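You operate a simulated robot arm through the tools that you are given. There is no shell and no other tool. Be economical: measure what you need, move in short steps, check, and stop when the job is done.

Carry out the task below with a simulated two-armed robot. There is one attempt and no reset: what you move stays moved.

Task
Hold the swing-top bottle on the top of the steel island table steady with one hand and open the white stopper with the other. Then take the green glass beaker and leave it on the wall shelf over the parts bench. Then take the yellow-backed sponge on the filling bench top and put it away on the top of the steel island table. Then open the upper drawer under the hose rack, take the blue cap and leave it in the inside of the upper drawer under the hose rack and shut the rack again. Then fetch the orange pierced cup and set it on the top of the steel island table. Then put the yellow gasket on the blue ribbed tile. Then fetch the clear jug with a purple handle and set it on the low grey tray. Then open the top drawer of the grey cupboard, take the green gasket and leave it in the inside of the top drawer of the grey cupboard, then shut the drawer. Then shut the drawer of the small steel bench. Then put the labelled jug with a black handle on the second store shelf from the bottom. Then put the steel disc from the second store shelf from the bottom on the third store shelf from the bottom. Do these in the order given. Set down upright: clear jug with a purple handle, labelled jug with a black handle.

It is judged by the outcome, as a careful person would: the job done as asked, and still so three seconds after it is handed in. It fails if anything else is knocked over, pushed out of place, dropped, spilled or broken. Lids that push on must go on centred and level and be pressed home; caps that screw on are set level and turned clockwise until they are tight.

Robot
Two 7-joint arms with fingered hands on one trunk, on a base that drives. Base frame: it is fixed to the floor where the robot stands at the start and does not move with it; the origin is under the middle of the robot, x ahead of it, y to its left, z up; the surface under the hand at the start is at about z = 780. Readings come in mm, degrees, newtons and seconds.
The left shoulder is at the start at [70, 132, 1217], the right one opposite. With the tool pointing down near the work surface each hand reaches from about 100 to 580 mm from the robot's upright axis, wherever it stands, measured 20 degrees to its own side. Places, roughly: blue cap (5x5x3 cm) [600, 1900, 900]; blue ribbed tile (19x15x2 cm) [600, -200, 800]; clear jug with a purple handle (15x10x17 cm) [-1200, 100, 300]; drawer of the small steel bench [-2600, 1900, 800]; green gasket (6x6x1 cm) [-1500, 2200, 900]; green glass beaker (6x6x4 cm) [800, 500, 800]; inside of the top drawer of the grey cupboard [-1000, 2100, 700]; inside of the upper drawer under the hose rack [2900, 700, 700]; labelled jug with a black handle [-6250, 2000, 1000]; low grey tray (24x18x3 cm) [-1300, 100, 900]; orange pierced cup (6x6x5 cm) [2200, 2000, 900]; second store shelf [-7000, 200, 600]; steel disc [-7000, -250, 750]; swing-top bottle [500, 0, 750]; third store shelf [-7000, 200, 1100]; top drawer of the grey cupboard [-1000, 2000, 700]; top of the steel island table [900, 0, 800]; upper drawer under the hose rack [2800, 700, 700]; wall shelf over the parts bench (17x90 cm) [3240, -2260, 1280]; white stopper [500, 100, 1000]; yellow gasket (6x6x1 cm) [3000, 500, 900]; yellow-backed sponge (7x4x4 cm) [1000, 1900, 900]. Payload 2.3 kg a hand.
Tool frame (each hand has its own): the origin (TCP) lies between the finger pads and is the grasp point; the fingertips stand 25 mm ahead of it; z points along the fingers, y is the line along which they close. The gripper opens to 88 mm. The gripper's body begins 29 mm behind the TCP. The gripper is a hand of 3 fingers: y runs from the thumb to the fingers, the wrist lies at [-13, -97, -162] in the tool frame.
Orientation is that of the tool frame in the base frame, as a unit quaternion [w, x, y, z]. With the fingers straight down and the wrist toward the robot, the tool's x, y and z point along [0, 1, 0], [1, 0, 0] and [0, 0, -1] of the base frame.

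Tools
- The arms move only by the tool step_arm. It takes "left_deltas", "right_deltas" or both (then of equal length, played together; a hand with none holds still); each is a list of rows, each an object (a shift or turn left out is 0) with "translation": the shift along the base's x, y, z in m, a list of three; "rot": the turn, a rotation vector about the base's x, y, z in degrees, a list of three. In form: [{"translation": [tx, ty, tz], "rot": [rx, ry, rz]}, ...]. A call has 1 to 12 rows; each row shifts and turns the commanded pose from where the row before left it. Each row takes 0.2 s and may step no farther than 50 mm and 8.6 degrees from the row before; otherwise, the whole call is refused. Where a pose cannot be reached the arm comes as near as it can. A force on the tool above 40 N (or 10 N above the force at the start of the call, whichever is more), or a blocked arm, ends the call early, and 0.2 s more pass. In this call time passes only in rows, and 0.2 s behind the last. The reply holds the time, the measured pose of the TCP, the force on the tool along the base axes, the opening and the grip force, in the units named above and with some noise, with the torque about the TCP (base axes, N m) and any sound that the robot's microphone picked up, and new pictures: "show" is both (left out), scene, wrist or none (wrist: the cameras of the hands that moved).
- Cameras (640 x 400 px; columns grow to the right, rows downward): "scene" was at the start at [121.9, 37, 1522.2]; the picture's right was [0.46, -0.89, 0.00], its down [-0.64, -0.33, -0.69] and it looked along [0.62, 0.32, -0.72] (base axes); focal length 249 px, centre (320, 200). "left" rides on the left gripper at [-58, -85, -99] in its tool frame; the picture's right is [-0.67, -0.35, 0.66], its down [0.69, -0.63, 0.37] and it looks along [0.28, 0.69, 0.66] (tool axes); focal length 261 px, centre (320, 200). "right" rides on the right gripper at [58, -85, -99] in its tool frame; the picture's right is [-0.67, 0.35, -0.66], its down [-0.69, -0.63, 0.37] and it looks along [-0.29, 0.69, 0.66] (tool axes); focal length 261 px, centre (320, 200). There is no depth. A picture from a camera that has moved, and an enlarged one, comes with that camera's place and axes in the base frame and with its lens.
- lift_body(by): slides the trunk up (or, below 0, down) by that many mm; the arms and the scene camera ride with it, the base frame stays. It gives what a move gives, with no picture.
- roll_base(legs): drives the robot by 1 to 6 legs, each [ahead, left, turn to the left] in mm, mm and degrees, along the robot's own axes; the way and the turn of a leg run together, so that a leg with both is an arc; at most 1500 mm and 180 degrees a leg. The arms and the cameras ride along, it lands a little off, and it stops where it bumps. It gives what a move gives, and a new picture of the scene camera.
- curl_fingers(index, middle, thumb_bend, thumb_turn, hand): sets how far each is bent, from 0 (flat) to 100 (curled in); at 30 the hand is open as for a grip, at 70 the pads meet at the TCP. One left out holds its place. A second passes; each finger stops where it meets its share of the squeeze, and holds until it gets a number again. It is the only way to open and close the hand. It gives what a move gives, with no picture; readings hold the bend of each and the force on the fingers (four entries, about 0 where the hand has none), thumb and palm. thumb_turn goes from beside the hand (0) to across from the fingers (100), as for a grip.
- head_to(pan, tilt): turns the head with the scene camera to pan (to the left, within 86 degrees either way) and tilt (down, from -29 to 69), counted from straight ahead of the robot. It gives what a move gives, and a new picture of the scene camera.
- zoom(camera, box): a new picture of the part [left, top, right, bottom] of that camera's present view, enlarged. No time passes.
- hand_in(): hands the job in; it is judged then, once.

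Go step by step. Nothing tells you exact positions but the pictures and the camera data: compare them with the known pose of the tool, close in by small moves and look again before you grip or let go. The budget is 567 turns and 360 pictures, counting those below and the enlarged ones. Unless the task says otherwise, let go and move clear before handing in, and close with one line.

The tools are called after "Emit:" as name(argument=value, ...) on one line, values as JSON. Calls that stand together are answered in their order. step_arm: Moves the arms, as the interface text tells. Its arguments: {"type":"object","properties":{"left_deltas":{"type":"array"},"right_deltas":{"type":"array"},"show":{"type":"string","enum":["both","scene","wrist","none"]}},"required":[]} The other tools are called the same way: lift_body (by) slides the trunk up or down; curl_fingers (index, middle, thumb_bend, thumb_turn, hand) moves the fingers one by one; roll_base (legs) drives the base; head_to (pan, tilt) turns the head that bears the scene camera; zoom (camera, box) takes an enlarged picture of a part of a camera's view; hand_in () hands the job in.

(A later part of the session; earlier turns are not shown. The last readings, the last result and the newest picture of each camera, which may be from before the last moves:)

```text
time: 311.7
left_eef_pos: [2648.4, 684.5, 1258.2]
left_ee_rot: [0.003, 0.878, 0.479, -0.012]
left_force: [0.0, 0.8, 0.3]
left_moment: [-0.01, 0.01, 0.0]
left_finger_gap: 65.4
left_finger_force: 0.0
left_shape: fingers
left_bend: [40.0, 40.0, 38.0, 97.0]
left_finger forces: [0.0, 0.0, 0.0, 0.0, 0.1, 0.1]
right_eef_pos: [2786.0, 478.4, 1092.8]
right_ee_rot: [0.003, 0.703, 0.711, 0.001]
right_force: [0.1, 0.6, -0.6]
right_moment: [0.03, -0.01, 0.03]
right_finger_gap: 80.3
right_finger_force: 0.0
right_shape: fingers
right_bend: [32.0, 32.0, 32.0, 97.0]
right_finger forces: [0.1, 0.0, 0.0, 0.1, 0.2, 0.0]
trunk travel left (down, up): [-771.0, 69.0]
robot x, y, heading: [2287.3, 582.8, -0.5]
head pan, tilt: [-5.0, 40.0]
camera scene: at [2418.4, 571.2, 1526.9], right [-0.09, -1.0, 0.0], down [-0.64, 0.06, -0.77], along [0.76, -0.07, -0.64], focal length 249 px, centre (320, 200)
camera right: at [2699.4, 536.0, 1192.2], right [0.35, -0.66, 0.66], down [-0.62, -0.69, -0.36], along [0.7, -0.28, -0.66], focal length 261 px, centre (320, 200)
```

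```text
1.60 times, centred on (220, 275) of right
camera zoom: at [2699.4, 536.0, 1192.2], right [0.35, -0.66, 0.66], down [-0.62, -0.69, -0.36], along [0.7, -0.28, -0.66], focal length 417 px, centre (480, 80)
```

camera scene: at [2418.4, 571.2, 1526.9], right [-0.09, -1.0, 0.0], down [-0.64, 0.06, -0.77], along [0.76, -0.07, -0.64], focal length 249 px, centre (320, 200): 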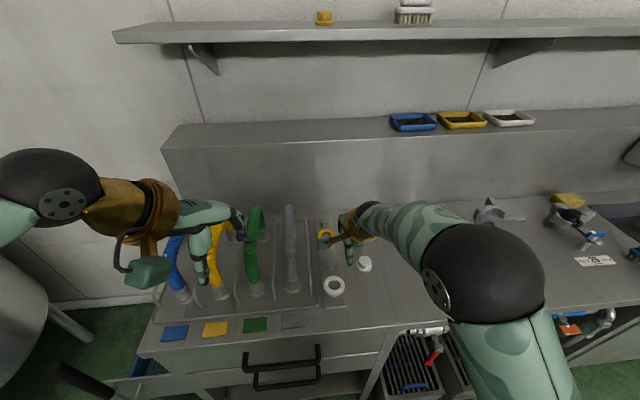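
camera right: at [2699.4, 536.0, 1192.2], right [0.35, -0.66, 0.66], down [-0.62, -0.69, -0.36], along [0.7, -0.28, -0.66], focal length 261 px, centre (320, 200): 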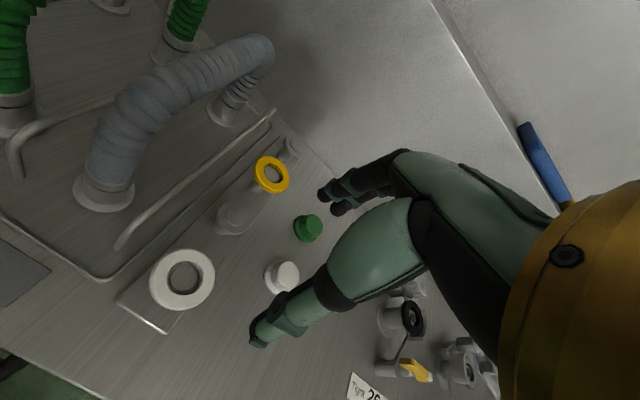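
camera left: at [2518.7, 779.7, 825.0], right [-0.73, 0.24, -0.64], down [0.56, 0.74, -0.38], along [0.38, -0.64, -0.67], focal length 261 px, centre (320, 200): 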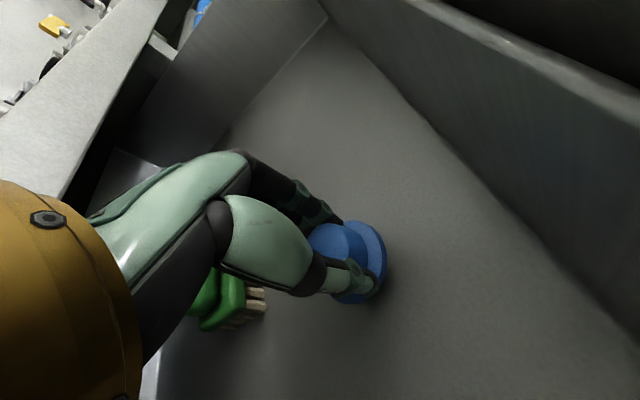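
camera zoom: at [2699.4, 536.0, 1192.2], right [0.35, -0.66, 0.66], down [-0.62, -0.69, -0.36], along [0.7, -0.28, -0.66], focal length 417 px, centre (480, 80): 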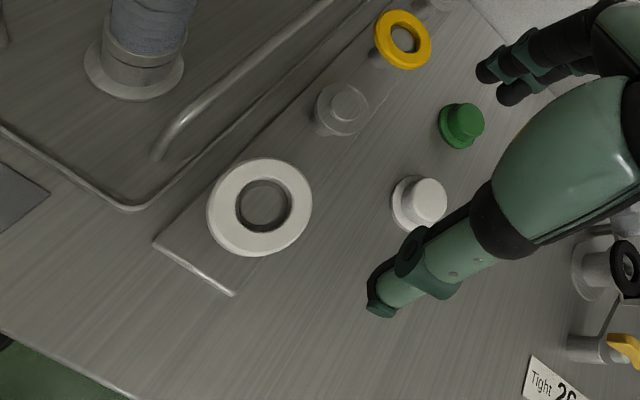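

The yellow gasket rests on a post at about [2947, 501, 925], with an empty post 68 mm nearer to me. I'll roll in 110 mm, narrow the right hand to about 72 mm and line up above it.

Emit:
roll_base(legs=[[110, 0, 0]])

Emit:
curl_fingers(hand="right", index=36, middle=36, thumb_bend=36)

Emit:
step_arm(right_deltas=[{"translation": [0.02, 0.01, -0.02]}, {"translation": [0.02, 0.01, -0.03]}, {"translation": [0.01, 0.003, -0.03]}], show="wrist")

```text
time: 312.9
left_eef_pos: [2752.7, 683.5, 1258.8]
left_ee_rot: [0.004, 0.878, 0.478, -0.012]
left_force: [0.2, -0.2, -0.1]
left_moment: [0.0, 0.01, -0.02]
left_finger_gap: 65.3
left_finger_force: 0.1
left_shape: fingers
left_bend: [40.0, 40.0, 38.0, 97.0]
left_finger forces: [0.0, 0.0, 0.0, 0.0, 0.0, 0.0]
right_eef_pos: [2891.5, 477.5, 1095.5]
right_ee_rot: [0.003, 0.703, 0.711, 0.002]
right_force: [-0.8, 1.0, 1.1]
right_moment: [-0.04, -0.03, -0.02]
right_finger_gap: 80.2
right_finger_force: 0.1
right_shape: fingers
right_bend: [32.0, 32.0, 32.0, 97.0]
right_finger forces: [0.0, 0.0, 0.1, 0.0, 0.0, 0.0]
trunk travel left (down, up): [-771.0, 69.0]
robot x, y, heading: [2397.0, 576.5, -0.3]
head pan, tilt: [-5.0, 40.0]
camera scene: at [2522.3, 570.6, 1527.4], right [-0.09, -1.0, 0.0], down [-0.64, 0.06, -0.77], along [0.77, -0.07, -0.64], focal length 249 px, centre (320, 200)
```

scene: 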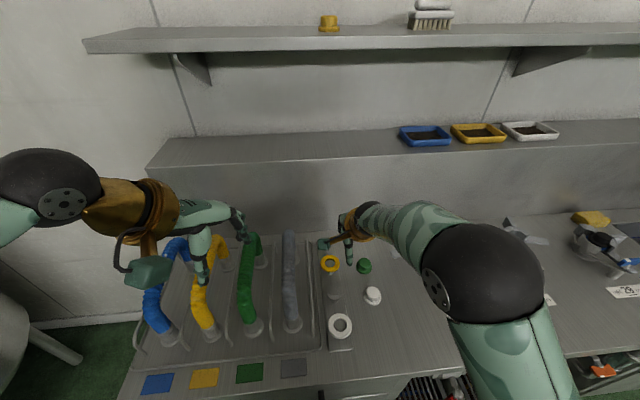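

```text
time: 313.9
left_eef_pos: [2757.8, 684.7, 1257.4]
left_ee_rot: [0.003, 0.878, 0.479, -0.012]
left_force: [-0.1, 0.1, 0.1]
left_moment: [0.01, -0.03, 0.0]
left_finger_gap: 65.2
left_finger_force: 0.1
left_shape: fingers
left_bend: [40.0, 40.0, 38.0, 97.0]
left_finger forces: [0.0, 0.1, 0.0, 0.0, 0.1, 0.0]
right_eef_pos: [2894.8, 476.9, 1092.0]
right_ee_rot: [0.003, 0.703, 0.711, 0.0]
right_force: [-0.6, 0.1, -0.8]
right_moment: [-0.01, 0.0, 0.0]
right_finger_gap: 72.5
right_finger_force: 0.0
right_shape: fingers
right_bend: [36.0, 36.0, 36.0, 97.0]
right_finger forces: [0.1, 0.0, 0.1, 0.0, 0.0, 0.0]
trunk travel left (down, up): [-771.0, 69.0]
robot x, y, heading: [2393.7, 581.1, 0.1]
head pan, tilt: [-5.0, 40.0]
```

```text
time: 314.6
left_eef_pos: [2757.6, 684.1, 1256.4]
left_ee_rot: [0.002, 0.878, 0.478, -0.012]
left_force: [0.3, 0.1, 0.0]
left_moment: [0.0, -0.03, 0.02]
left_finger_gap: 65.2
left_finger_force: 0.1
left_shape: fingers
left_bend: [40.0, 40.0, 38.0, 97.0]
left_finger forces: [0.0, 0.1, 0.0, 0.0, 0.0, 0.0]
right_eef_pos: [2946.0, 500.2, 1012.1]
right_ee_rot: [0.002, 0.703, 0.711, 0.0]
right_force: [-0.5, 0.5, -0.5]
right_moment: [0.03, 0.01, -0.03]
right_finger_gap: 72.8
right_finger_force: 0.0
right_shape: fingers
right_bend: [36.0, 36.0, 36.0, 97.0]
right_finger forces: [0.0, 0.0, 0.0, 0.0, 0.0, 0.0]
trunk travel left (down, up): [-771.0, 69.0]
robot x, y, heading: [2393.3, 577.7, -0.3]
head pan, tilt: [-5.0, 40.0]
camera right: at [2859.5, 558.7, 1111.7], right [0.35, -0.66, 0.66], down [-0.62, -0.69, -0.37], along [0.7, -0.28, -0.66], focal length 261 px, centre (320, 200)
```

right: 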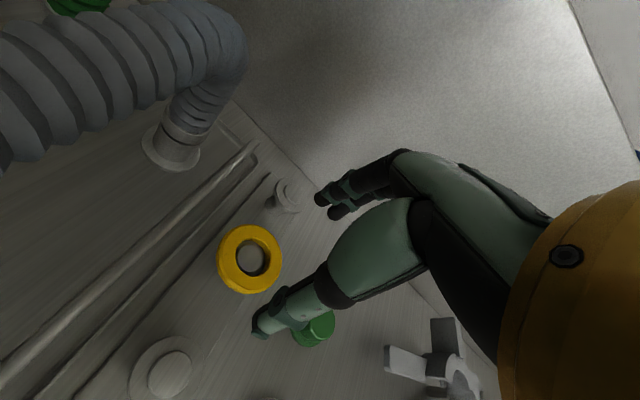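

Emit:
step_arm(right_deltas=[{"translation": [0.005, 0.006, -0.025]}, {"translation": [0, 0, -0.025]}, {"translation": [0, 0, -0.018]}], show="wrist")

```text
time: 315.4
left_eef_pos: [2756.8, 682.8, 1257.9]
left_ee_rot: [0.002, 0.878, 0.478, -0.013]
left_force: [0.3, 0.2, 0.3]
left_moment: [-0.01, 0.02, -0.02]
left_finger_gap: 65.4
left_finger_force: 0.0
left_shape: fingers
left_bend: [40.0, 40.0, 38.0, 97.0]
left_finger forces: [0.1, 0.0, 0.1, 0.1, 0.0, 0.0]
right_eef_pos: [2950.5, 506.0, 944.9]
right_ee_rot: [0.002, 0.703, 0.711, 0.0]
right_force: [0.7, 0.9, 0.1]
right_moment: [0.02, 0.0, -0.02]
right_finger_gap: 72.8
right_finger_force: 0.0
right_shape: fingers
right_bend: [36.0, 36.0, 36.0, 97.0]
right_finger forces: [0.1, 0.1, 0.0, 0.1, 0.0, 0.1]
trunk travel left (down, up): [-771.0, 69.0]
robot x, y, heading: [2397.1, 576.5, -0.2]
head pan, tilt: [-5.0, 40.0]
camera right: at [2863.0, 565.2, 1043.8], right [0.35, -0.66, 0.66], down [-0.62, -0.69, -0.37], along [0.7, -0.28, -0.66], focal length 261 px, centre (320, 200)
```

right: 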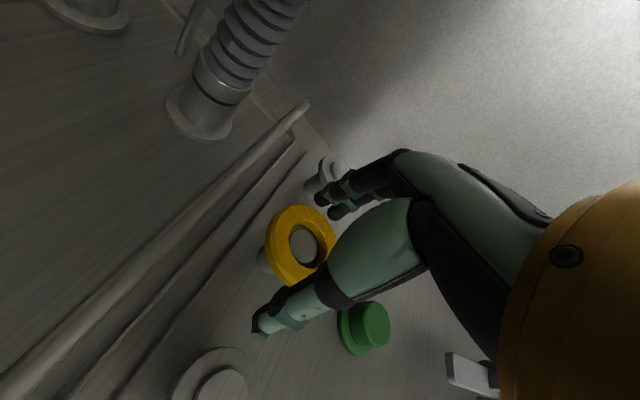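

Emit:
step_arm(right_deltas=[{"translation": [0, 0.005, -0.006]}, {"translation": [0, 0, -0.006]}], show="none")

Emit:
curl_fingers(hand="right", index=58, middle=58, thumb_bend=58)

Emit:
zoom(camera="right", box=[180, 150, 420, 350])

```text
time: 316.1
left_eef_pos: [2757.5, 684.5, 1255.7]
left_ee_rot: [0.003, 0.878, 0.478, -0.012]
left_force: [0.0, -0.4, -0.6]
left_moment: [0.04, -0.01, -0.01]
left_finger_gap: 65.3
left_finger_force: 0.0
left_shape: fingers
left_bend: [40.0, 40.0, 38.0, 97.0]
left_finger forces: [0.0, 0.1, 0.1, 0.0, 0.0, 0.0]
right_eef_pos: [2949.6, 511.7, 931.5]
right_ee_rot: [0.002, 0.704, 0.71, 0.0]
right_force: [2.4, -0.2, 0.8]
right_moment: [0.01, -0.05, 0.02]
right_finger_gap: 73.5
right_finger_force: 0.9
right_shape: fingers
right_bend: [35.0, 34.0, 36.0, 97.0]
right_finger forces: [0.6, 1.7, 0.0, 0.1, 0.0, 0.0]
trunk travel left (down, up): [-771.0, 69.0]
robot x, y, heading: [2391.8, 577.3, -0.1]
head pan, tilt: [-5.0, 40.0]
```

```text
time: 317.1
left_eef_pos: [2762.6, 687.7, 1254.5]
left_ee_rot: [0.002, 0.878, 0.478, -0.015]
left_force: [-0.6, 0.8, -0.7]
left_moment: [0.0, 0.01, -0.02]
left_finger_gap: 65.2
left_finger_force: 0.1
left_shape: fingers
left_bend: [40.0, 40.0, 38.0, 97.0]
left_finger forces: [0.1, 0.0, 0.1, 0.0, 0.0, 0.1]
right_eef_pos: [2955.5, 513.9, 930.7]
right_ee_rot: [0.002, 0.703, 0.711, -0.003]
right_force: [19.0, 5.9, 1.5]
right_moment: [0.09, -0.56, 0.26]
right_finger_gap: 41.4
right_finger_force: 10.6
right_shape: fingers
right_bend: [44.0, 40.0, 57.0, 97.0]
right_finger forces: [8.7, 11.9, 0.0, 0.0, 0.1, 0.1]
trunk travel left (down, up): [-771.0, 69.0]
robot x, y, heading: [2394.4, 573.9, 0.0]
head pan, tilt: [-5.0, 40.0]
```

```text
2.00 times, centred on (300, 250) of right
camera zoom: at [2869.7, 572.5, 1029.2], right [0.36, -0.66, 0.66], down [-0.62, -0.69, -0.36], along [0.7, -0.28, -0.66], focal length 521 px, centre (360, 100)
```

zoom: 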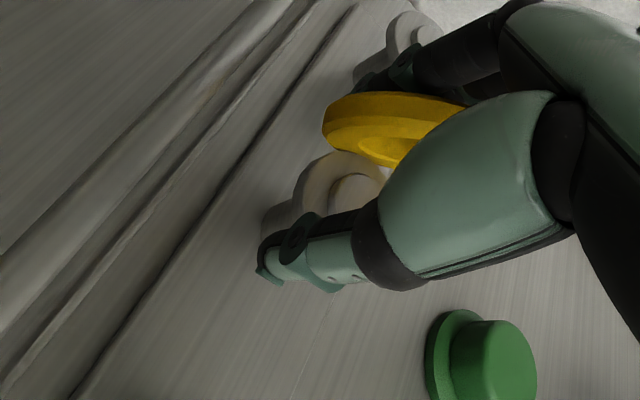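

The ring has tipped instead of being pinched. I'll open again at once and look.

Emit:
curl_fingers(hand="right", index=34, middle=34, thumb_bend=40)

Emit:
zoom(camera="right", box=[180, 150, 420, 350])

Emit:
zoom(camera="scene", box=[270, 200, 430, 330])

```text
time: 318.1
left_eef_pos: [2756.9, 683.8, 1257.0]
left_ee_rot: [0.002, 0.878, 0.478, -0.012]
left_force: [0.5, 0.1, -0.7]
left_moment: [0.01, -0.04, 0.0]
left_finger_gap: 65.2
left_finger_force: 0.1
left_shape: fingers
left_bend: [40.0, 40.0, 38.0, 97.0]
left_finger forces: [0.1, 0.0, 0.0, 0.0, 0.0, 0.0]
right_eef_pos: [2949.5, 511.1, 932.9]
right_ee_rot: [0.003, 0.703, 0.711, 0.0]
right_force: [0.2, -0.1, -0.4]
right_moment: [0.03, -0.05, 0.01]
right_finger_gap: 70.3
right_finger_force: 1.0
right_shape: fingers
right_bend: [34.0, 33.0, 40.0, 97.0]
right_finger forces: [0.2, 1.0, 0.1, 0.1, 0.1, 0.1]
trunk travel left (down, up): [-771.0, 69.0]
robot x, y, heading: [2393.0, 581.2, -0.2]
head pan, tilt: [-5.0, 40.0]
```

```text
2.00 times, centred on (300, 250) of right
camera zoom: at [2863.1, 569.5, 1032.0], right [0.35, -0.66, 0.66], down [-0.62, -0.69, -0.37], along [0.7, -0.28, -0.66], focal length 521 px, centre (360, 100)
```

zoom: 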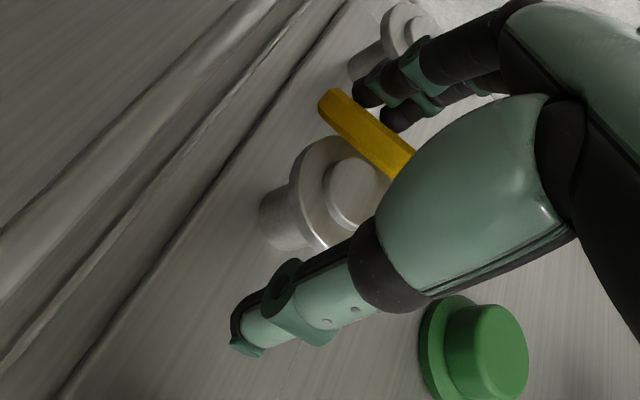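

```text
3.08 times, centred on (350, 265) of scene
camera zoom: at [2527.3, 570.6, 1526.9], right [-0.09, -1.0, 0.0], down [-0.64, 0.06, -0.77], along [0.76, -0.07, -0.64], focal length 765 px, centre (228, 0)
```

zoom: 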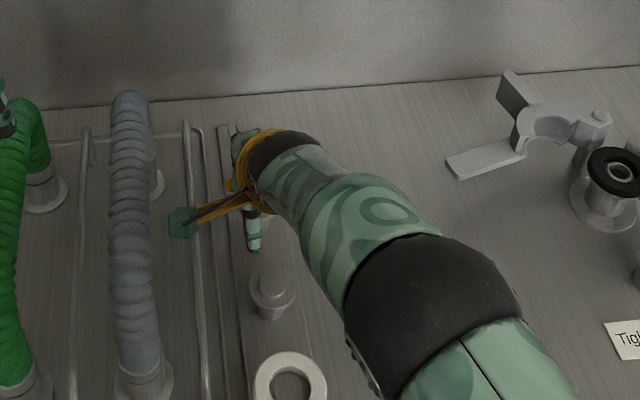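

The gasket is now standing on edge between the post and my fingers. I'll raise the hand 20 mm, keeping the fingers behind it, and check whether its top can be pinched.

Emit:
step_arm(right_deltas=[{"translation": [0, 0, 0.01]}, {"translation": [0, 0, 0.01]}], show="none")

Emit:
zoom(camera="right", box=[200, 150, 400, 320])

```text
time: 318.6
left_eef_pos: [2756.2, 683.6, 1257.1]
left_ee_rot: [0.002, 0.878, 0.478, -0.013]
left_force: [0.3, -0.2, -0.1]
left_moment: [0.02, 0.0, 0.01]
left_finger_gap: 65.5
left_finger_force: 0.0
left_shape: fingers
left_bend: [40.0, 40.0, 38.0, 97.0]
left_finger forces: [0.0, 0.0, 0.1, 0.0, 0.1, 0.0]
right_eef_pos: [2949.7, 510.6, 952.6]
right_ee_rot: [0.002, 0.703, 0.711, 0.0]
right_force: [0.0, 0.3, 1.0]
right_moment: [0.06, 0.0, -0.05]
right_finger_gap: 69.9
right_finger_force: 0.1
right_shape: fingers
right_bend: [34.0, 34.0, 40.0, 97.0]
right_finger forces: [0.0, 0.0, 0.1, 0.1, 0.0, 0.0]
trunk travel left (down, up): [-771.0, 69.0]
robot x, y, heading: [2391.2, 577.6, -0.5]
head pan, tilt: [-5.0, 40.0]
```

```text
2.35 times, centred on (300, 235) of right
camera zoom: at [2863.1, 569.7, 1052.0], right [0.35, -0.66, 0.66], down [-0.62, -0.69, -0.37], along [0.7, -0.28, -0.66], focal length 613 px, centre (367, 118)
```

zoom: 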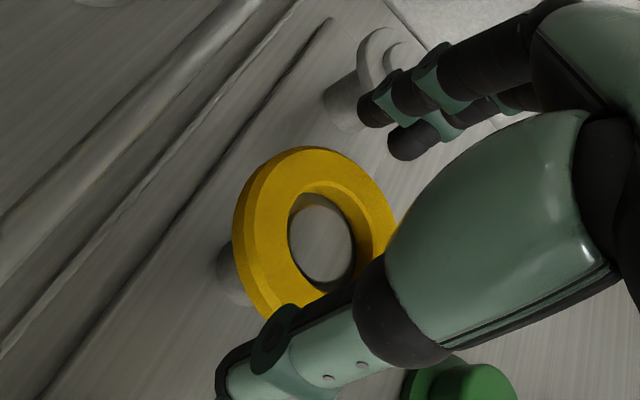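

The gasket dropped back flat onto its post. I'll open a bit wider, shift 5 mm away from me, and close in small increments so thumb and fingers meet it evenly.

Emit:
curl_fingers(hand="right", index=32, middle=32, thumb_bend=34)

Emit:
step_arm(right_deltas=[{"translation": [0.006, 0.003, -0.01]}, {"translation": [0, 0, -0.008]}], show="none")

Emit:
curl_fingers(hand="right", index=40, middle=40, thumb_bend=40)

Emit:
zoom(camera="right", box=[200, 150, 400, 320])

```text
time: 319.6
left_eef_pos: [2756.6, 684.1, 1257.3]
left_ee_rot: [0.002, 0.879, 0.477, -0.012]
left_force: [0.0, -0.5, 0.0]
left_moment: [0.01, 0.0, -0.02]
left_finger_gap: 65.3
left_finger_force: 0.0
left_shape: fingers
left_bend: [40.0, 40.0, 38.0, 97.0]
left_finger forces: [0.0, 0.0, 0.1, 0.0, 0.1, 0.1]
right_eef_pos: [2948.9, 512.8, 951.2]
right_ee_rot: [0.002, 0.703, 0.711, 0.0]
right_force: [0.6, 0.3, -0.8]
right_moment: [0.0, -0.04, -0.01]
right_finger_gap: 77.9
right_finger_force: 0.1
right_shape: fingers
right_bend: [32.0, 32.0, 34.0, 97.0]
right_finger forces: [0.1, 0.0, 0.0, 0.0, 0.0, 0.1]
trunk travel left (down, up): [-771.0, 69.0]
robot x, y, heading: [2391.9, 578.0, -0.3]
head pan, tilt: [-5.0, 40.0]
```

```text
time: 320.2
left_eef_pos: [2757.2, 683.5, 1257.2]
left_ee_rot: [0.003, 0.878, 0.478, -0.013]
left_force: [-0.5, -0.3, 0.3]
left_moment: [0.0, 0.01, -0.01]
left_finger_gap: 65.0
left_finger_force: 0.1
left_shape: fingers
left_bend: [40.0, 40.0, 38.0, 97.0]
left_finger forces: [0.0, 0.1, 0.0, 0.0, 0.1, 0.0]
right_eef_pos: [2956.7, 514.3, 935.1]
right_ee_rot: [0.002, 0.703, 0.711, -0.001]
right_force: [-0.2, -0.8, -0.1]
right_moment: [0.0, -0.01, -0.05]
right_finger_gap: 78.1
right_finger_force: 0.1
right_shape: fingers
right_bend: [32.0, 32.0, 34.0, 97.0]
right_finger forces: [0.1, 0.0, 0.1, 0.1, 0.0, 0.0]
trunk travel left (down, up): [-771.0, 69.0]
robot x, y, heading: [2389.7, 579.4, -0.2]
head pan, tilt: [-5.0, 40.0]
```

```text
time: 321.2
left_eef_pos: [2757.1, 682.8, 1257.3]
left_ee_rot: [0.002, 0.879, 0.477, -0.012]
left_force: [0.4, 0.3, 0.2]
left_moment: [0.01, 0.0, -0.02]
left_finger_gap: 65.1
left_finger_force: 0.0
left_shape: fingers
left_bend: [40.0, 40.0, 38.0, 97.0]
left_finger forces: [0.1, 0.1, 0.0, 0.0, 0.0, 0.0]
right_eef_pos: [2957.0, 515.3, 934.9]
right_ee_rot: [0.003, 0.704, 0.711, 0.001]
right_force: [0.8, -0.1, -0.5]
right_moment: [-0.02, 0.01, 0.01]
right_finger_gap: 64.2
right_finger_force: 0.2
right_shape: fingers
right_bend: [40.0, 40.0, 40.0, 97.0]
right_finger forces: [0.1, 0.0, 0.1, 0.0, 0.0, 0.0]
trunk travel left (down, up): [-771.0, 69.0]
robot x, y, heading: [2392.2, 577.9, -0.2]
head pan, tilt: [-5.0, 40.0]
```

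```text
2.35 times, centred on (300, 235) of right
camera zoom: at [2870.3, 572.7, 1033.7], right [0.35, -0.66, 0.66], down [-0.62, -0.69, -0.37], along [0.7, -0.28, -0.66], focal length 613 px, centre (367, 118)
```

zoom: 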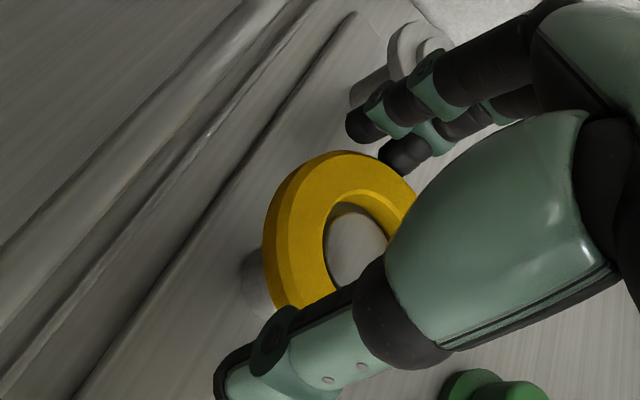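

Emit:
curl_fingers(hand="right", index=45, middle=45, thumb_bend=45)

Emit:
zoom(camera="right", box=[200, 150, 400, 320])

```text
time: 322.2
left_eef_pos: [2757.7, 684.0, 1257.1]
left_ee_rot: [0.003, 0.879, 0.477, -0.013]
left_force: [0.3, 0.2, -0.1]
left_moment: [0.0, -0.03, 0.03]
left_finger_gap: 65.2
left_finger_force: 0.1
left_shape: fingers
left_bend: [40.0, 40.0, 38.0, 97.0]
left_finger forces: [0.0, 0.0, 0.1, 0.0, 0.0, 0.1]
right_eef_pos: [2957.1, 515.5, 935.1]
right_ee_rot: [0.002, 0.704, 0.711, 0.0]
right_force: [1.3, 0.1, -0.3]
right_moment: [-0.01, -0.05, 0.01]
right_finger_gap: 53.1
right_finger_force: 0.6
right_shape: fingers
right_bend: [45.0, 44.0, 45.0, 97.0]
right_finger forces: [0.1, 1.1, 0.1, 0.1, 0.0, 0.0]
trunk travel left (down, up): [-771.0, 69.0]
robot x, y, heading: [2390.1, 578.1, -0.2]
head pan, tilt: [-5.0, 40.0]
```

```text
2.35 times, centred on (300, 235) of right
camera zoom: at [2870.5, 572.8, 1033.6], right [0.35, -0.66, 0.66], down [-0.62, -0.69, -0.37], along [0.7, -0.28, -0.66], focal length 613 px, centre (367, 118)
```

zoom: 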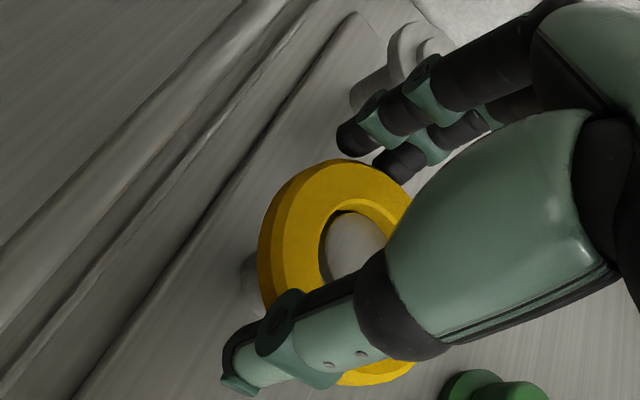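

Emit:
curl_fingers(hand="right", thumb_bend=55)

Emit:
zoom(camera="right", box=[200, 150, 400, 320])

```text
time: 323.2
left_eef_pos: [2756.5, 683.9, 1256.5]
left_ee_rot: [0.003, 0.878, 0.478, -0.013]
left_force: [1.1, 0.5, 0.2]
left_moment: [0.03, -0.01, 0.04]
left_finger_gap: 65.0
left_finger_force: 0.0
left_shape: fingers
left_bend: [40.0, 40.0, 38.0, 97.0]
left_finger forces: [0.0, 0.0, 0.0, 0.0, 0.0, 0.1]
right_eef_pos: [2955.6, 514.5, 934.5]
right_ee_rot: [0.002, 0.704, 0.71, 0.0]
right_force: [0.1, 1.3, -0.2]
right_moment: [0.01, 0.0, 0.02]
right_finger_gap: 45.1
right_finger_force: 1.0
right_shape: fingers
right_bend: [45.0, 43.0, 52.0, 97.0]
right_finger forces: [0.1, 1.3, 0.0, 0.0, 1.6, 0.0]
trunk travel left (down, up): [-771.0, 69.0]
robot x, y, heading: [2392.2, 582.3, -0.2]
head pan, tilt: [-5.0, 40.0]
```

```text
2.35 times, centred on (300, 235) of right
camera zoom: at [2870.1, 572.7, 1033.8], right [0.35, -0.66, 0.66], down [-0.62, -0.69, -0.37], along [0.7, -0.28, -0.66], focal length 613 px, centre (367, 118)
```

zoom: 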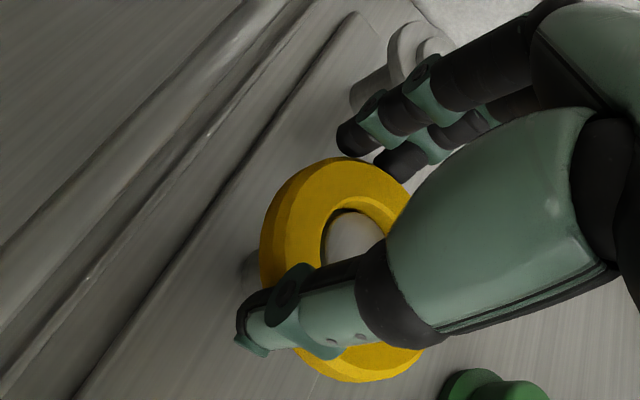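

Thumb and middle finger touch it evenly now. I'll tighten gradually.

Emit:
curl_fingers(hand="right", index=50, middle=49, thumb_bend=58)

Emit:
zoom(camera="right", box=[200, 150, 400, 320])

```text
time: 324.2
left_eef_pos: [2757.6, 683.4, 1256.7]
left_ee_rot: [0.003, 0.878, 0.478, -0.013]
left_force: [0.0, -1.0, -0.5]
left_moment: [-0.01, 0.0, -0.01]
left_finger_gap: 65.3
left_finger_force: 0.0
left_shape: fingers
left_bend: [40.0, 40.0, 38.0, 97.0]
left_finger forces: [0.0, 0.1, 0.0, 0.0, 0.0, 0.1]
right_eef_pos: [2956.5, 513.5, 934.3]
right_ee_rot: [0.003, 0.703, 0.711, 0.0]
right_force: [1.3, 1.1, 0.1]
right_moment: [0.0, -0.05, 0.03]
right_finger_gap: 42.1
right_finger_force: 3.6
right_shape: fingers
right_bend: [47.0, 45.0, 53.0, 97.0]
right_finger forces: [1.5, 3.1, 0.1, 0.1, 2.8, 0.0]
trunk travel left (down, up): [-771.0, 69.0]
robot x, y, heading: [2392.1, 578.4, -0.4]
head pan, tilt: [-5.0, 40.0]
```

```text
2.35 times, centred on (300, 235) of right
camera zoom: at [2870.6, 572.8, 1033.6], right [0.35, -0.66, 0.66], down [-0.62, -0.69, -0.37], along [0.7, -0.28, -0.66], focal length 613 px, centre (367, 118)
```

zoom: 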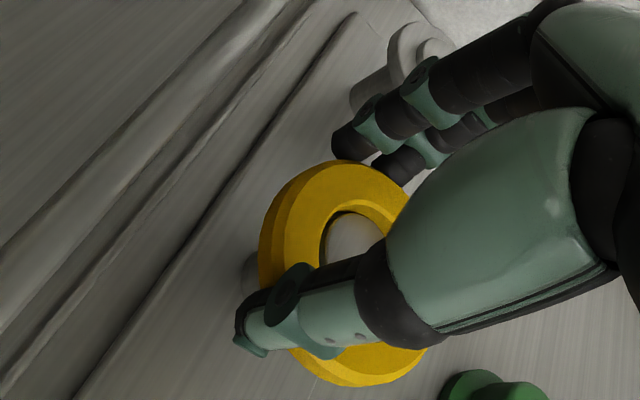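

Good, all three in contact and the ring still level. A little more, then lift.

Emit:
curl_fingers(hand="right", index=54, middle=52, thumb_bend=60)

Emit:
step_arm(right_deltas=[{"translation": [0, 0, 0.01]}, {"translation": [0, 0, 0.02]}, {"translation": [0, 0, 0.03]}], show="wrist")

```text
time: 325.2
left_eef_pos: [2757.4, 683.4, 1256.1]
left_ee_rot: [0.002, 0.878, 0.478, -0.013]
left_force: [0.8, 0.3, -0.6]
left_moment: [0.01, -0.01, -0.01]
left_finger_gap: 65.6
left_finger_force: 0.1
left_shape: fingers
left_bend: [40.0, 40.0, 38.0, 97.0]
left_finger forces: [0.1, 0.1, 0.0, 0.0, 0.1, 0.0]
right_eef_pos: [2958.0, 513.9, 935.0]
right_ee_rot: [0.003, 0.703, 0.711, 0.0]
right_force: [3.7, 0.6, 2.2]
right_moment: [0.01, -0.18, 0.04]
right_finger_gap: 40.6
right_finger_force: 6.4
right_shape: fingers
right_bend: [49.0, 46.0, 54.0, 97.0]
right_finger forces: [3.1, 4.8, 0.0, 0.0, 4.3, 0.0]
trunk travel left (down, up): [-771.0, 69.0]
robot x, y, heading: [2392.7, 576.0, -0.2]
head pan, tilt: [-5.0, 40.0]
```

```text
time: 326.1
left_eef_pos: [2757.7, 683.9, 1257.8]
left_ee_rot: [0.003, 0.879, 0.477, -0.012]
left_force: [-0.2, 0.8, -0.1]
left_moment: [0.0, 0.01, 0.0]
left_finger_gap: 65.3
left_finger_force: 0.1
left_shape: fingers
left_bend: [40.0, 40.0, 38.0, 97.0]
left_finger forces: [0.0, 0.1, 0.0, 0.1, 0.0, 0.1]
right_eef_pos: [2955.4, 514.2, 996.5]
right_ee_rot: [0.002, 0.704, 0.711, 0.0]
right_force: [-0.2, -0.2, -0.6]
right_moment: [0.01, -0.02, -0.01]
right_finger_gap: 40.3
right_finger_force: 5.6
right_shape: fingers
right_bend: [50.0, 48.0, 53.0, 97.0]
right_finger forces: [2.1, 3.4, 0.0, 0.0, 5.5, 0.0]
trunk travel left (down, up): [-771.0, 69.0]
robot x, y, heading: [2391.0, 581.3, -0.3]
head pan, tilt: [-5.0, 40.0]
camera right: at [2869.3, 572.1, 1093.8], right [0.35, -0.66, 0.66], down [-0.62, -0.69, -0.37], along [0.7, -0.28, -0.66], focal length 261 px, centre (320, 200)
```

right: 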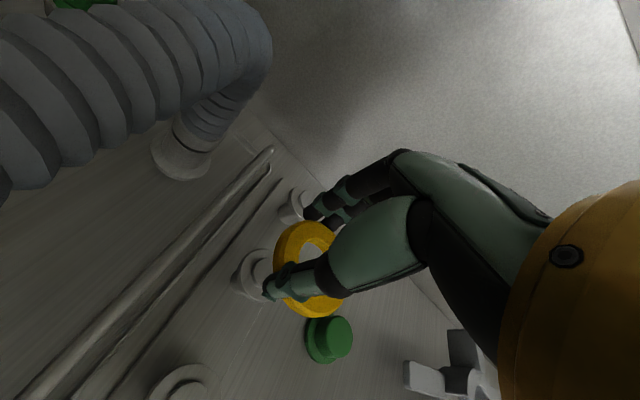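

Gasket lifted level. I'll firm the grip slightly and drive round the island, via the left corridor, to the side where the tile is.

Emit:
curl_fingers(hand="right", index=56, middle=54, thumb_bend=60)

Emit:
roll_base(legs=[[-300, 0, 0], [0, 630, 0], [-1500, 0, 0], [-950, 0, 0], [0, -1290, 0]])

Emit:
head_to(pan=0, tilt=40)

```text
time: 327.1
left_eef_pos: [2757.5, 683.3, 1256.6]
left_ee_rot: [0.002, 0.879, 0.477, -0.012]
left_force: [0.3, -0.3, -1.3]
left_moment: [0.01, 0.02, 0.02]
left_finger_gap: 65.4
left_finger_force: 0.0
left_shape: fingers
left_bend: [40.0, 40.0, 38.0, 97.0]
left_finger forces: [0.0, 0.0, 0.1, 0.0, 0.0, 0.0]
right_eef_pos: [2955.4, 513.7, 993.9]
right_ee_rot: [0.003, 0.703, 0.711, 0.0]
right_force: [0.5, 0.0, 0.0]
right_moment: [-0.02, -0.03, 0.01]
right_finger_gap: 39.0
right_finger_force: 6.0
right_shape: fingers
right_bend: [51.0, 49.0, 52.0, 97.0]
right_finger forces: [2.1, 3.9, 0.0, 0.0, 5.9, 0.1]
trunk travel left (down, up): [-771.0, 69.0]
robot x, y, heading: [2391.8, 575.1, -0.1]
head pan, tilt: [-5.0, 40.0]
```

```text
time: 350.0
left_eef_pos: [-10.5, 54.7, 1256.8]
left_ee_rot: [0.003, 0.878, 0.479, -0.013]
left_force: [-0.5, -0.5, -0.2]
left_moment: [0.0, -0.02, 0.0]
left_finger_gap: 65.2
left_finger_force: 0.1
left_shape: fingers
left_bend: [40.0, 40.0, 38.0, 97.0]
left_finger forces: [0.1, 0.0, 0.0, 0.1, 0.0, 0.1]
right_eef_pos: [190.2, -114.1, 995.0]
right_ee_rot: [0.002, 0.702, 0.712, 0.0]
right_force: [-0.6, 0.5, -0.7]
right_moment: [-0.01, 0.0, -0.02]
right_finger_gap: 39.2
right_finger_force: 5.4
right_shape: fingers
right_bend: [52.0, 49.0, 52.0, 97.0]
right_finger forces: [1.9, 3.7, 0.1, 0.1, 5.8, 0.0]
trunk travel left (down, up): [-771.0, 69.0]
robot x, y, heading: [-372.2, -54.5, -0.1]
head pan, tilt: [-5.0, 40.0]
camera scene: at [-239.5, -57.3, 1526.9], right [-0.09, -1.0, 0.0], down [-0.64, 0.06, -0.77], along [0.76, -0.07, -0.64], focal length 249 px, centre (320, 200)
```

scene: 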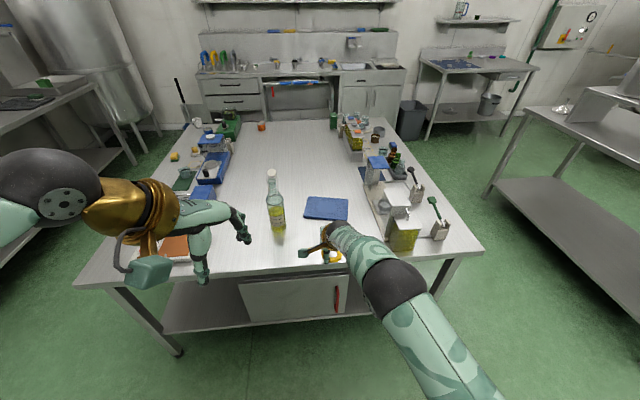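

```text
time: 350.7
left_eef_pos: [-10.5, 56.2, 1257.0]
left_ee_rot: [0.003, 0.878, 0.479, -0.013]
left_force: [-1.1, 0.2, 0.0]
left_moment: [-0.01, -0.01, -0.02]
left_finger_gap: 65.3
left_finger_force: 0.0
left_shape: fingers
left_bend: [40.0, 40.0, 38.0, 97.0]
left_finger forces: [0.1, 0.0, 0.0, 0.0, 0.1, 0.0]
right_eef_pos: [189.3, -114.3, 995.0]
right_ee_rot: [0.002, 0.703, 0.712, -0.001]
right_force: [0.8, 0.2, 0.0]
right_moment: [-0.01, -0.03, 0.0]
right_finger_gap: 39.3
right_finger_force: 5.9
right_shape: fingers
right_bend: [52.0, 49.0, 52.0, 97.0]
right_finger forces: [2.0, 3.7, 0.1, 0.0, 5.8, 0.0]
trunk travel left (down, up): [-771.0, 69.0]
robot x, y, heading: [-375.9, -50.3, -0.3]
head pan, tilt: [0.0, 40.0]
camera scene: at [-239.2, -50.5, 1526.9], right [0.0, -1.0, 0.0], down [-0.64, 0.0, -0.77], along [0.77, 0.0, -0.64], focal length 249 px, centre (320, 200)
```

scene: 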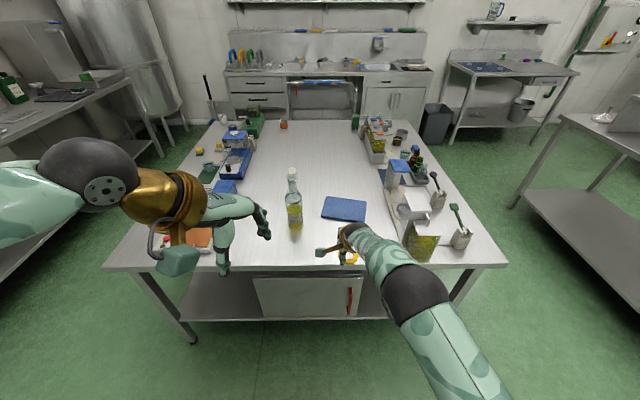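

Emit:
zoom(camera="scene", box=[250, 140, 390, 270])

Emit:
roll_base(legs=[[370, -45, 0]])

Emit:
step_arm(right_deltas=[{"translation": [0.005, -0.01, -0.04]}, {"translation": [0.005, -0.0, -0.04]}], show="both")

```text
3.08 times, centred on (320, 205) of scene
camera zoom: at [-239.2, -50.5, 1526.9], right [0.0, -1.0, 0.0], down [-0.64, 0.0, -0.77], along [0.77, 0.0, -0.64], focal length 765 px, centre (320, 185)
```

zoom: 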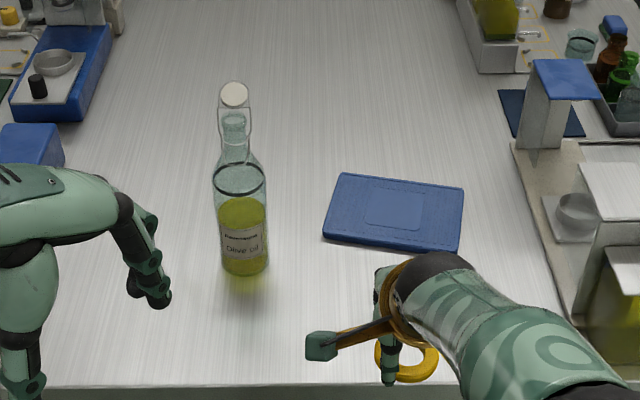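

```text
time: 353.1
left_eef_pos: [357.4, 11.2, 1258.1]
left_ee_rot: [0.003, 0.878, 0.479, -0.011]
left_force: [1.0, -0.2, -0.2]
left_moment: [-0.03, -0.03, 0.03]
left_finger_gap: 65.4
left_finger_force: 0.0
left_shape: fingers
left_bend: [40.0, 40.0, 38.0, 97.0]
left_finger forces: [0.0, 0.0, 0.0, 0.1, 0.0, 0.1]
right_eef_pos: [557.8, -159.4, 993.6]
right_ee_rot: [0.003, 0.702, 0.712, 0.001]
right_force: [-0.2, -0.1, -0.5]
right_moment: [-0.02, 0.0, 0.03]
right_finger_gap: 39.4
right_finger_force: 6.1
right_shape: fingers
right_bend: [52.0, 49.0, 52.0, 97.0]
right_finger forces: [1.9, 3.6, 0.0, 0.0, 5.8, 0.0]
trunk travel left (down, up): [-771.0, 69.0]
robot x, y, heading: [-7.0, -92.4, 0.1]
head pan, tilt: [0.0, 40.0]
camera scene: at [128.8, -95.1, 1527.1], right [0.0, -1.0, 0.0], down [-0.64, 0.0, -0.77], along [0.77, 0.0, -0.64], focal length 249 px, centre (320, 200)
```

scene: 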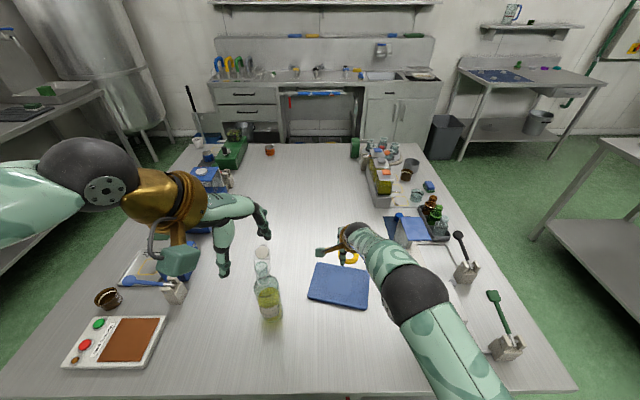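

```text
time: 353.7
left_eef_pos: [361.3, 10.8, 1255.5]
left_ee_rot: [0.003, 0.877, 0.48, -0.013]
left_force: [-0.6, -0.5, 0.3]
left_moment: [-0.01, 0.0, -0.01]
left_finger_gap: 65.3
left_finger_force: 0.0
left_shape: fingers
left_bend: [40.0, 40.0, 38.0, 97.0]
left_finger forces: [0.1, 0.1, 0.0, 0.0, 0.1, 0.0]
right_eef_pos: [569.3, -168.7, 914.4]
right_ee_rot: [0.002, 0.702, 0.712, 0.0]
right_force: [-0.3, -0.2, 0.0]
right_moment: [0.02, 0.0, -0.01]
right_finger_gap: 39.1
right_finger_force: 5.3
right_shape: fingers
right_bend: [52.0, 49.0, 52.0, 97.0]
right_finger forces: [1.9, 3.7, 0.0, 0.1, 5.7, 0.0]
trunk travel left (down, up): [-771.0, 69.0]
robot x, y, heading: [-2.1, -95.9, 0.2]
head pan, tilt: [0.0, 40.0]
camera scene: at [132.0, -96.2, 1526.9], right [0.0, -1.0, 0.0], down [-0.64, 0.0, -0.77], along [0.77, 0.0, -0.64], focal length 249 px, centre (320, 200)
camera right: at [482.8, -111.1, 1012.8], right [0.36, -0.66, 0.66], down [-0.62, -0.7, -0.36], along [0.7, -0.28, -0.66], focal length 261 px, centre (320, 200)
```

scene: 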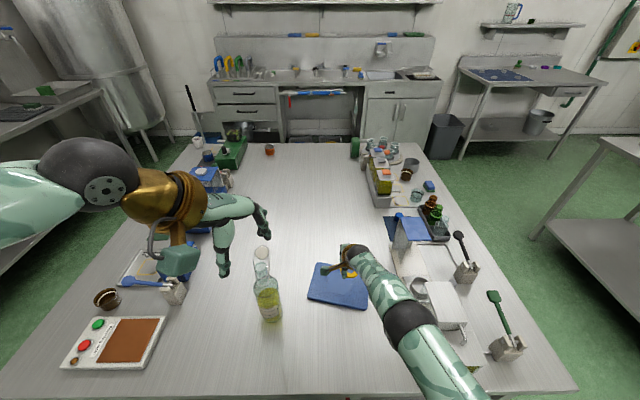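
right: 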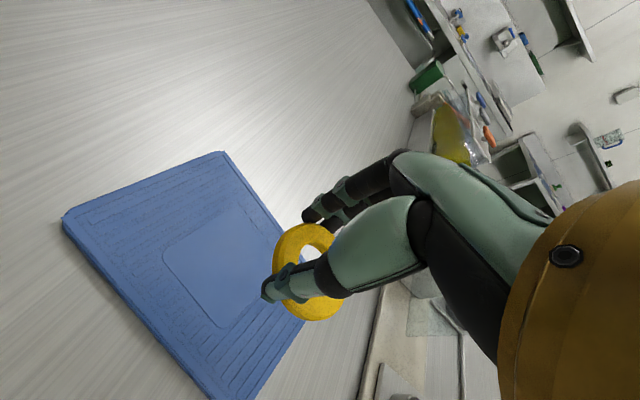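

Emit:
step_arm(right_deltas=[{"translation": [0.001, 0.013, -0.03]}, {"translation": [0, 0, -0.03]}, {"translation": [0, 0, -0.012]}, {"translation": [0, 0, -0.006]}], show="wrist")

```text
time: 354.7
left_eef_pos: [359.6, 12.3, 1257.5]
left_ee_rot: [0.003, 0.878, 0.479, -0.013]
left_force: [-0.2, 0.3, 0.2]
left_moment: [0.01, 0.01, 0.02]
left_finger_gap: 65.1
left_finger_force: 0.0
left_shape: fingers
left_bend: [40.0, 40.0, 38.0, 97.0]
left_finger forces: [0.0, 0.0, 0.0, 0.0, 0.0, 0.0]
right_eef_pos: [546.3, -167.9, 853.8]
right_ee_rot: [0.002, 0.702, 0.712, 0.0]
right_force: [0.5, -0.1, -0.1]
right_moment: [0.0, 0.01, 0.01]
right_finger_gap: 38.7
right_finger_force: 5.4
right_shape: fingers
right_bend: [52.0, 49.0, 52.0, 97.0]
right_finger forces: [1.7, 3.6, 0.0, 0.0, 5.5, 0.1]
right hand out of reach, approached as far as the arm can: row 1, 2, 3
trunk travel left (down, up): [-771.0, 69.0]
robot x, y, heading: [-4.8, -98.4, -0.0]
head pan, tilt: [0.0, 40.0]
camera right: at [458.9, -109.0, 953.2], right [0.36, -0.66, 0.66], down [-0.62, -0.7, -0.36], along [0.7, -0.28, -0.66], focal length 261 px, centre (320, 200)
```

right: 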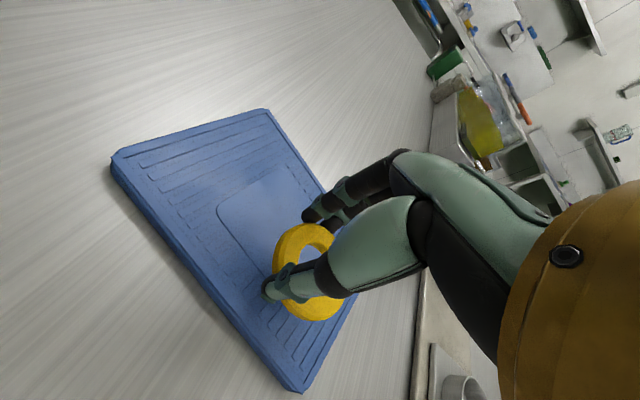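

Emit:
step_arm(right_deltas=[{"translation": [0.01, 0.006, 0.04]}, {"translation": [0.0, 0.006, 0.04]}], show="none")

Emit:
lift_body(by=-90)

Emit:
step_arm(right_deltas=[{"translation": [0.012, 0.0, 0]}], show="wrist")

```text
time: 355.3
left_eef_pos: [359.9, 13.0, 1257.3]
left_ee_rot: [0.003, 0.878, 0.479, -0.012]
left_force: [-0.9, -0.3, -0.4]
left_moment: [-0.01, 0.0, 0.02]
left_finger_gap: 65.1
left_finger_force: 0.1
left_shape: fingers
left_bend: [40.0, 40.0, 38.0, 97.0]
left_finger forces: [0.0, 0.0, 0.1, 0.0, 0.1, 0.1]
right_eef_pos: [569.4, -149.3, 929.6]
right_ee_rot: [0.002, 0.702, 0.712, -0.001]
right_force: [-0.7, 1.2, -0.5]
right_moment: [0.0, 0.02, 0.0]
right_finger_gap: 38.2
right_finger_force: 4.8
right_shape: fingers
right_bend: [52.0, 49.0, 52.0, 97.0]
right_finger forces: [1.7, 3.6, 0.0, 0.0, 5.5, 0.0]
right hand out of reach, approached as far as the arm can: row 1, 2
trunk travel left (down, up): [-771.0, 69.0]
robot x, y, heading: [-4.7, -95.4, 0.1]
head pan, tilt: [0.0, 40.0]
```

```text
time: 356.5
left_eef_pos: [358.6, 10.2, 1167.2]
left_ee_rot: [0.003, 0.877, 0.48, -0.011]
left_force: [1.2, 1.0, 0.1]
left_moment: [0.02, -0.02, -0.01]
left_finger_gap: 65.4
left_finger_force: 0.1
left_shape: fingers
left_bend: [40.0, 40.0, 38.0, 97.0]
left_finger forces: [0.0, 0.0, 0.1, 0.0, 0.1, 0.1]
right_eef_pos: [570.3, -151.1, 838.2]
right_ee_rot: [0.002, 0.703, 0.712, -0.001]
right_force: [0.5, -0.4, -0.4]
right_moment: [-0.01, -0.02, 0.01]
right_finger_gap: 38.5
right_finger_force: 5.6
right_shape: fingers
right_bend: [52.0, 49.0, 52.0, 97.0]
right_finger forces: [1.7, 3.7, 0.0, 0.0, 5.4, 0.0]
trunk travel left (down, up): [-681.0, 159.0]
robot x, y, heading: [-4.3, -97.8, -0.2]
head pan, tilt: [0.0, 40.0]
```

```text
time: 356.9
left_eef_pos: [361.2, 12.0, 1168.0]
left_ee_rot: [0.003, 0.877, 0.48, -0.013]
left_force: [0.2, 0.1, 0.3]
left_moment: [-0.01, 0.02, 0.02]
left_finger_gap: 65.4
left_finger_force: 0.1
left_shape: fingers
left_bend: [40.0, 40.0, 38.0, 97.0]
left_finger forces: [0.0, 0.0, 0.1, 0.1, 0.1, 0.0]
right_eef_pos: [573.1, -154.3, 841.0]
right_ee_rot: [0.002, 0.702, 0.713, -0.001]
right_force: [1.0, 0.1, -0.1]
right_moment: [0.0, 0.0, 0.01]
right_finger_gap: 38.2
right_finger_force: 5.5
right_shape: fingers
right_bend: [52.0, 49.0, 52.0, 97.0]
right_finger forces: [1.7, 3.6, 0.0, 0.1, 5.4, 0.1]
right hand out of reach, approached as far as the arm can: row 1
trunk travel left (down, up): [-681.0, 159.0]
robot x, y, heading: [-5.2, -91.9, -0.0]
head pan, tilt: [0.0, 40.0]
camera right: at [486.5, -95.9, 939.5], right [0.36, -0.66, 0.66], down [-0.62, -0.7, -0.36], along [0.7, -0.28, -0.66], focal length 261 px, centre (320, 200)
```

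right: 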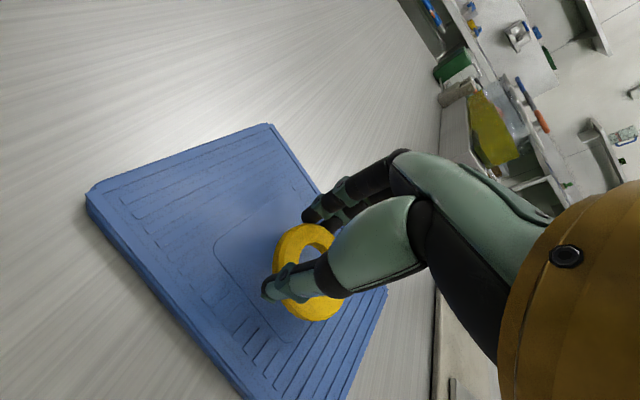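

Emit:
lift_body(by=-12)

Emit:
lift_body(by=-5)

Emit:
zoom(camera="right", box=[200, 170, 400, 340])

```text
time: 357.5
left_eef_pos: [359.9, 11.4, 1154.1]
left_ee_rot: [0.002, 0.878, 0.479, -0.012]
left_force: [-0.1, 0.1, -0.1]
left_moment: [0.0, -0.02, 0.0]
left_finger_gap: 65.5
left_finger_force: 0.1
left_shape: fingers
left_bend: [40.0, 40.0, 38.0, 97.0]
left_finger forces: [0.1, 0.0, 0.1, 0.1, 0.0, 0.1]
right_eef_pos: [572.9, -154.2, 829.1]
right_ee_rot: [0.002, 0.702, 0.712, 0.0]
right_force: [0.0, -0.1, 0.5]
right_moment: [-0.01, 0.04, 0.04]
right_finger_gap: 38.4
right_finger_force: 5.5
right_shape: fingers
right_bend: [52.0, 49.0, 52.0, 97.0]
right_finger forces: [1.7, 3.6, 0.0, 0.1, 5.4, 0.1]
trunk travel left (down, up): [-669.0, 171.0]
robot x, y, heading: [-6.1, -96.6, -0.1]
head pan, tilt: [0.0, 40.0]
```

```text
time: 358.1
left_eef_pos: [359.3, 10.1, 1150.6]
left_ee_rot: [0.003, 0.877, 0.479, -0.012]
left_force: [0.3, 0.6, -0.1]
left_moment: [0.0, 0.01, 0.01]
left_finger_gap: 65.4
left_finger_force: 0.0
left_shape: fingers
left_bend: [40.0, 40.0, 38.0, 97.0]
left_finger forces: [0.1, 0.0, 0.1, 0.0, 0.0, 0.0]
right_eef_pos: [573.6, -154.1, 823.3]
right_ee_rot: [0.002, 0.702, 0.712, 0.0]
right_force: [0.1, 0.5, -0.1]
right_moment: [0.02, -0.01, -0.04]
right_finger_gap: 38.5
right_finger_force: 6.0
right_shape: fingers
right_bend: [52.0, 49.0, 52.0, 97.0]
right_finger forces: [1.8, 3.6, 0.1, 0.1, 5.4, 0.0]
trunk travel left (down, up): [-664.0, 176.0]
robot x, y, heading: [-7.0, -95.6, 0.1]
head pan, tilt: [0.0, 40.0]
```

```text
2.35 times, centred on (300, 255) of right
camera zoom: at [486.4, -95.8, 922.4], right [0.36, -0.66, 0.66], down [-0.62, -0.7, -0.36], along [0.7, -0.28, -0.66], focal length 613 px, centre (367, 71)
```

zoom: 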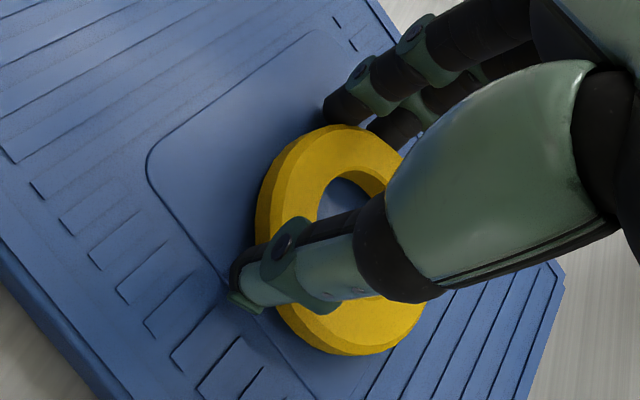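

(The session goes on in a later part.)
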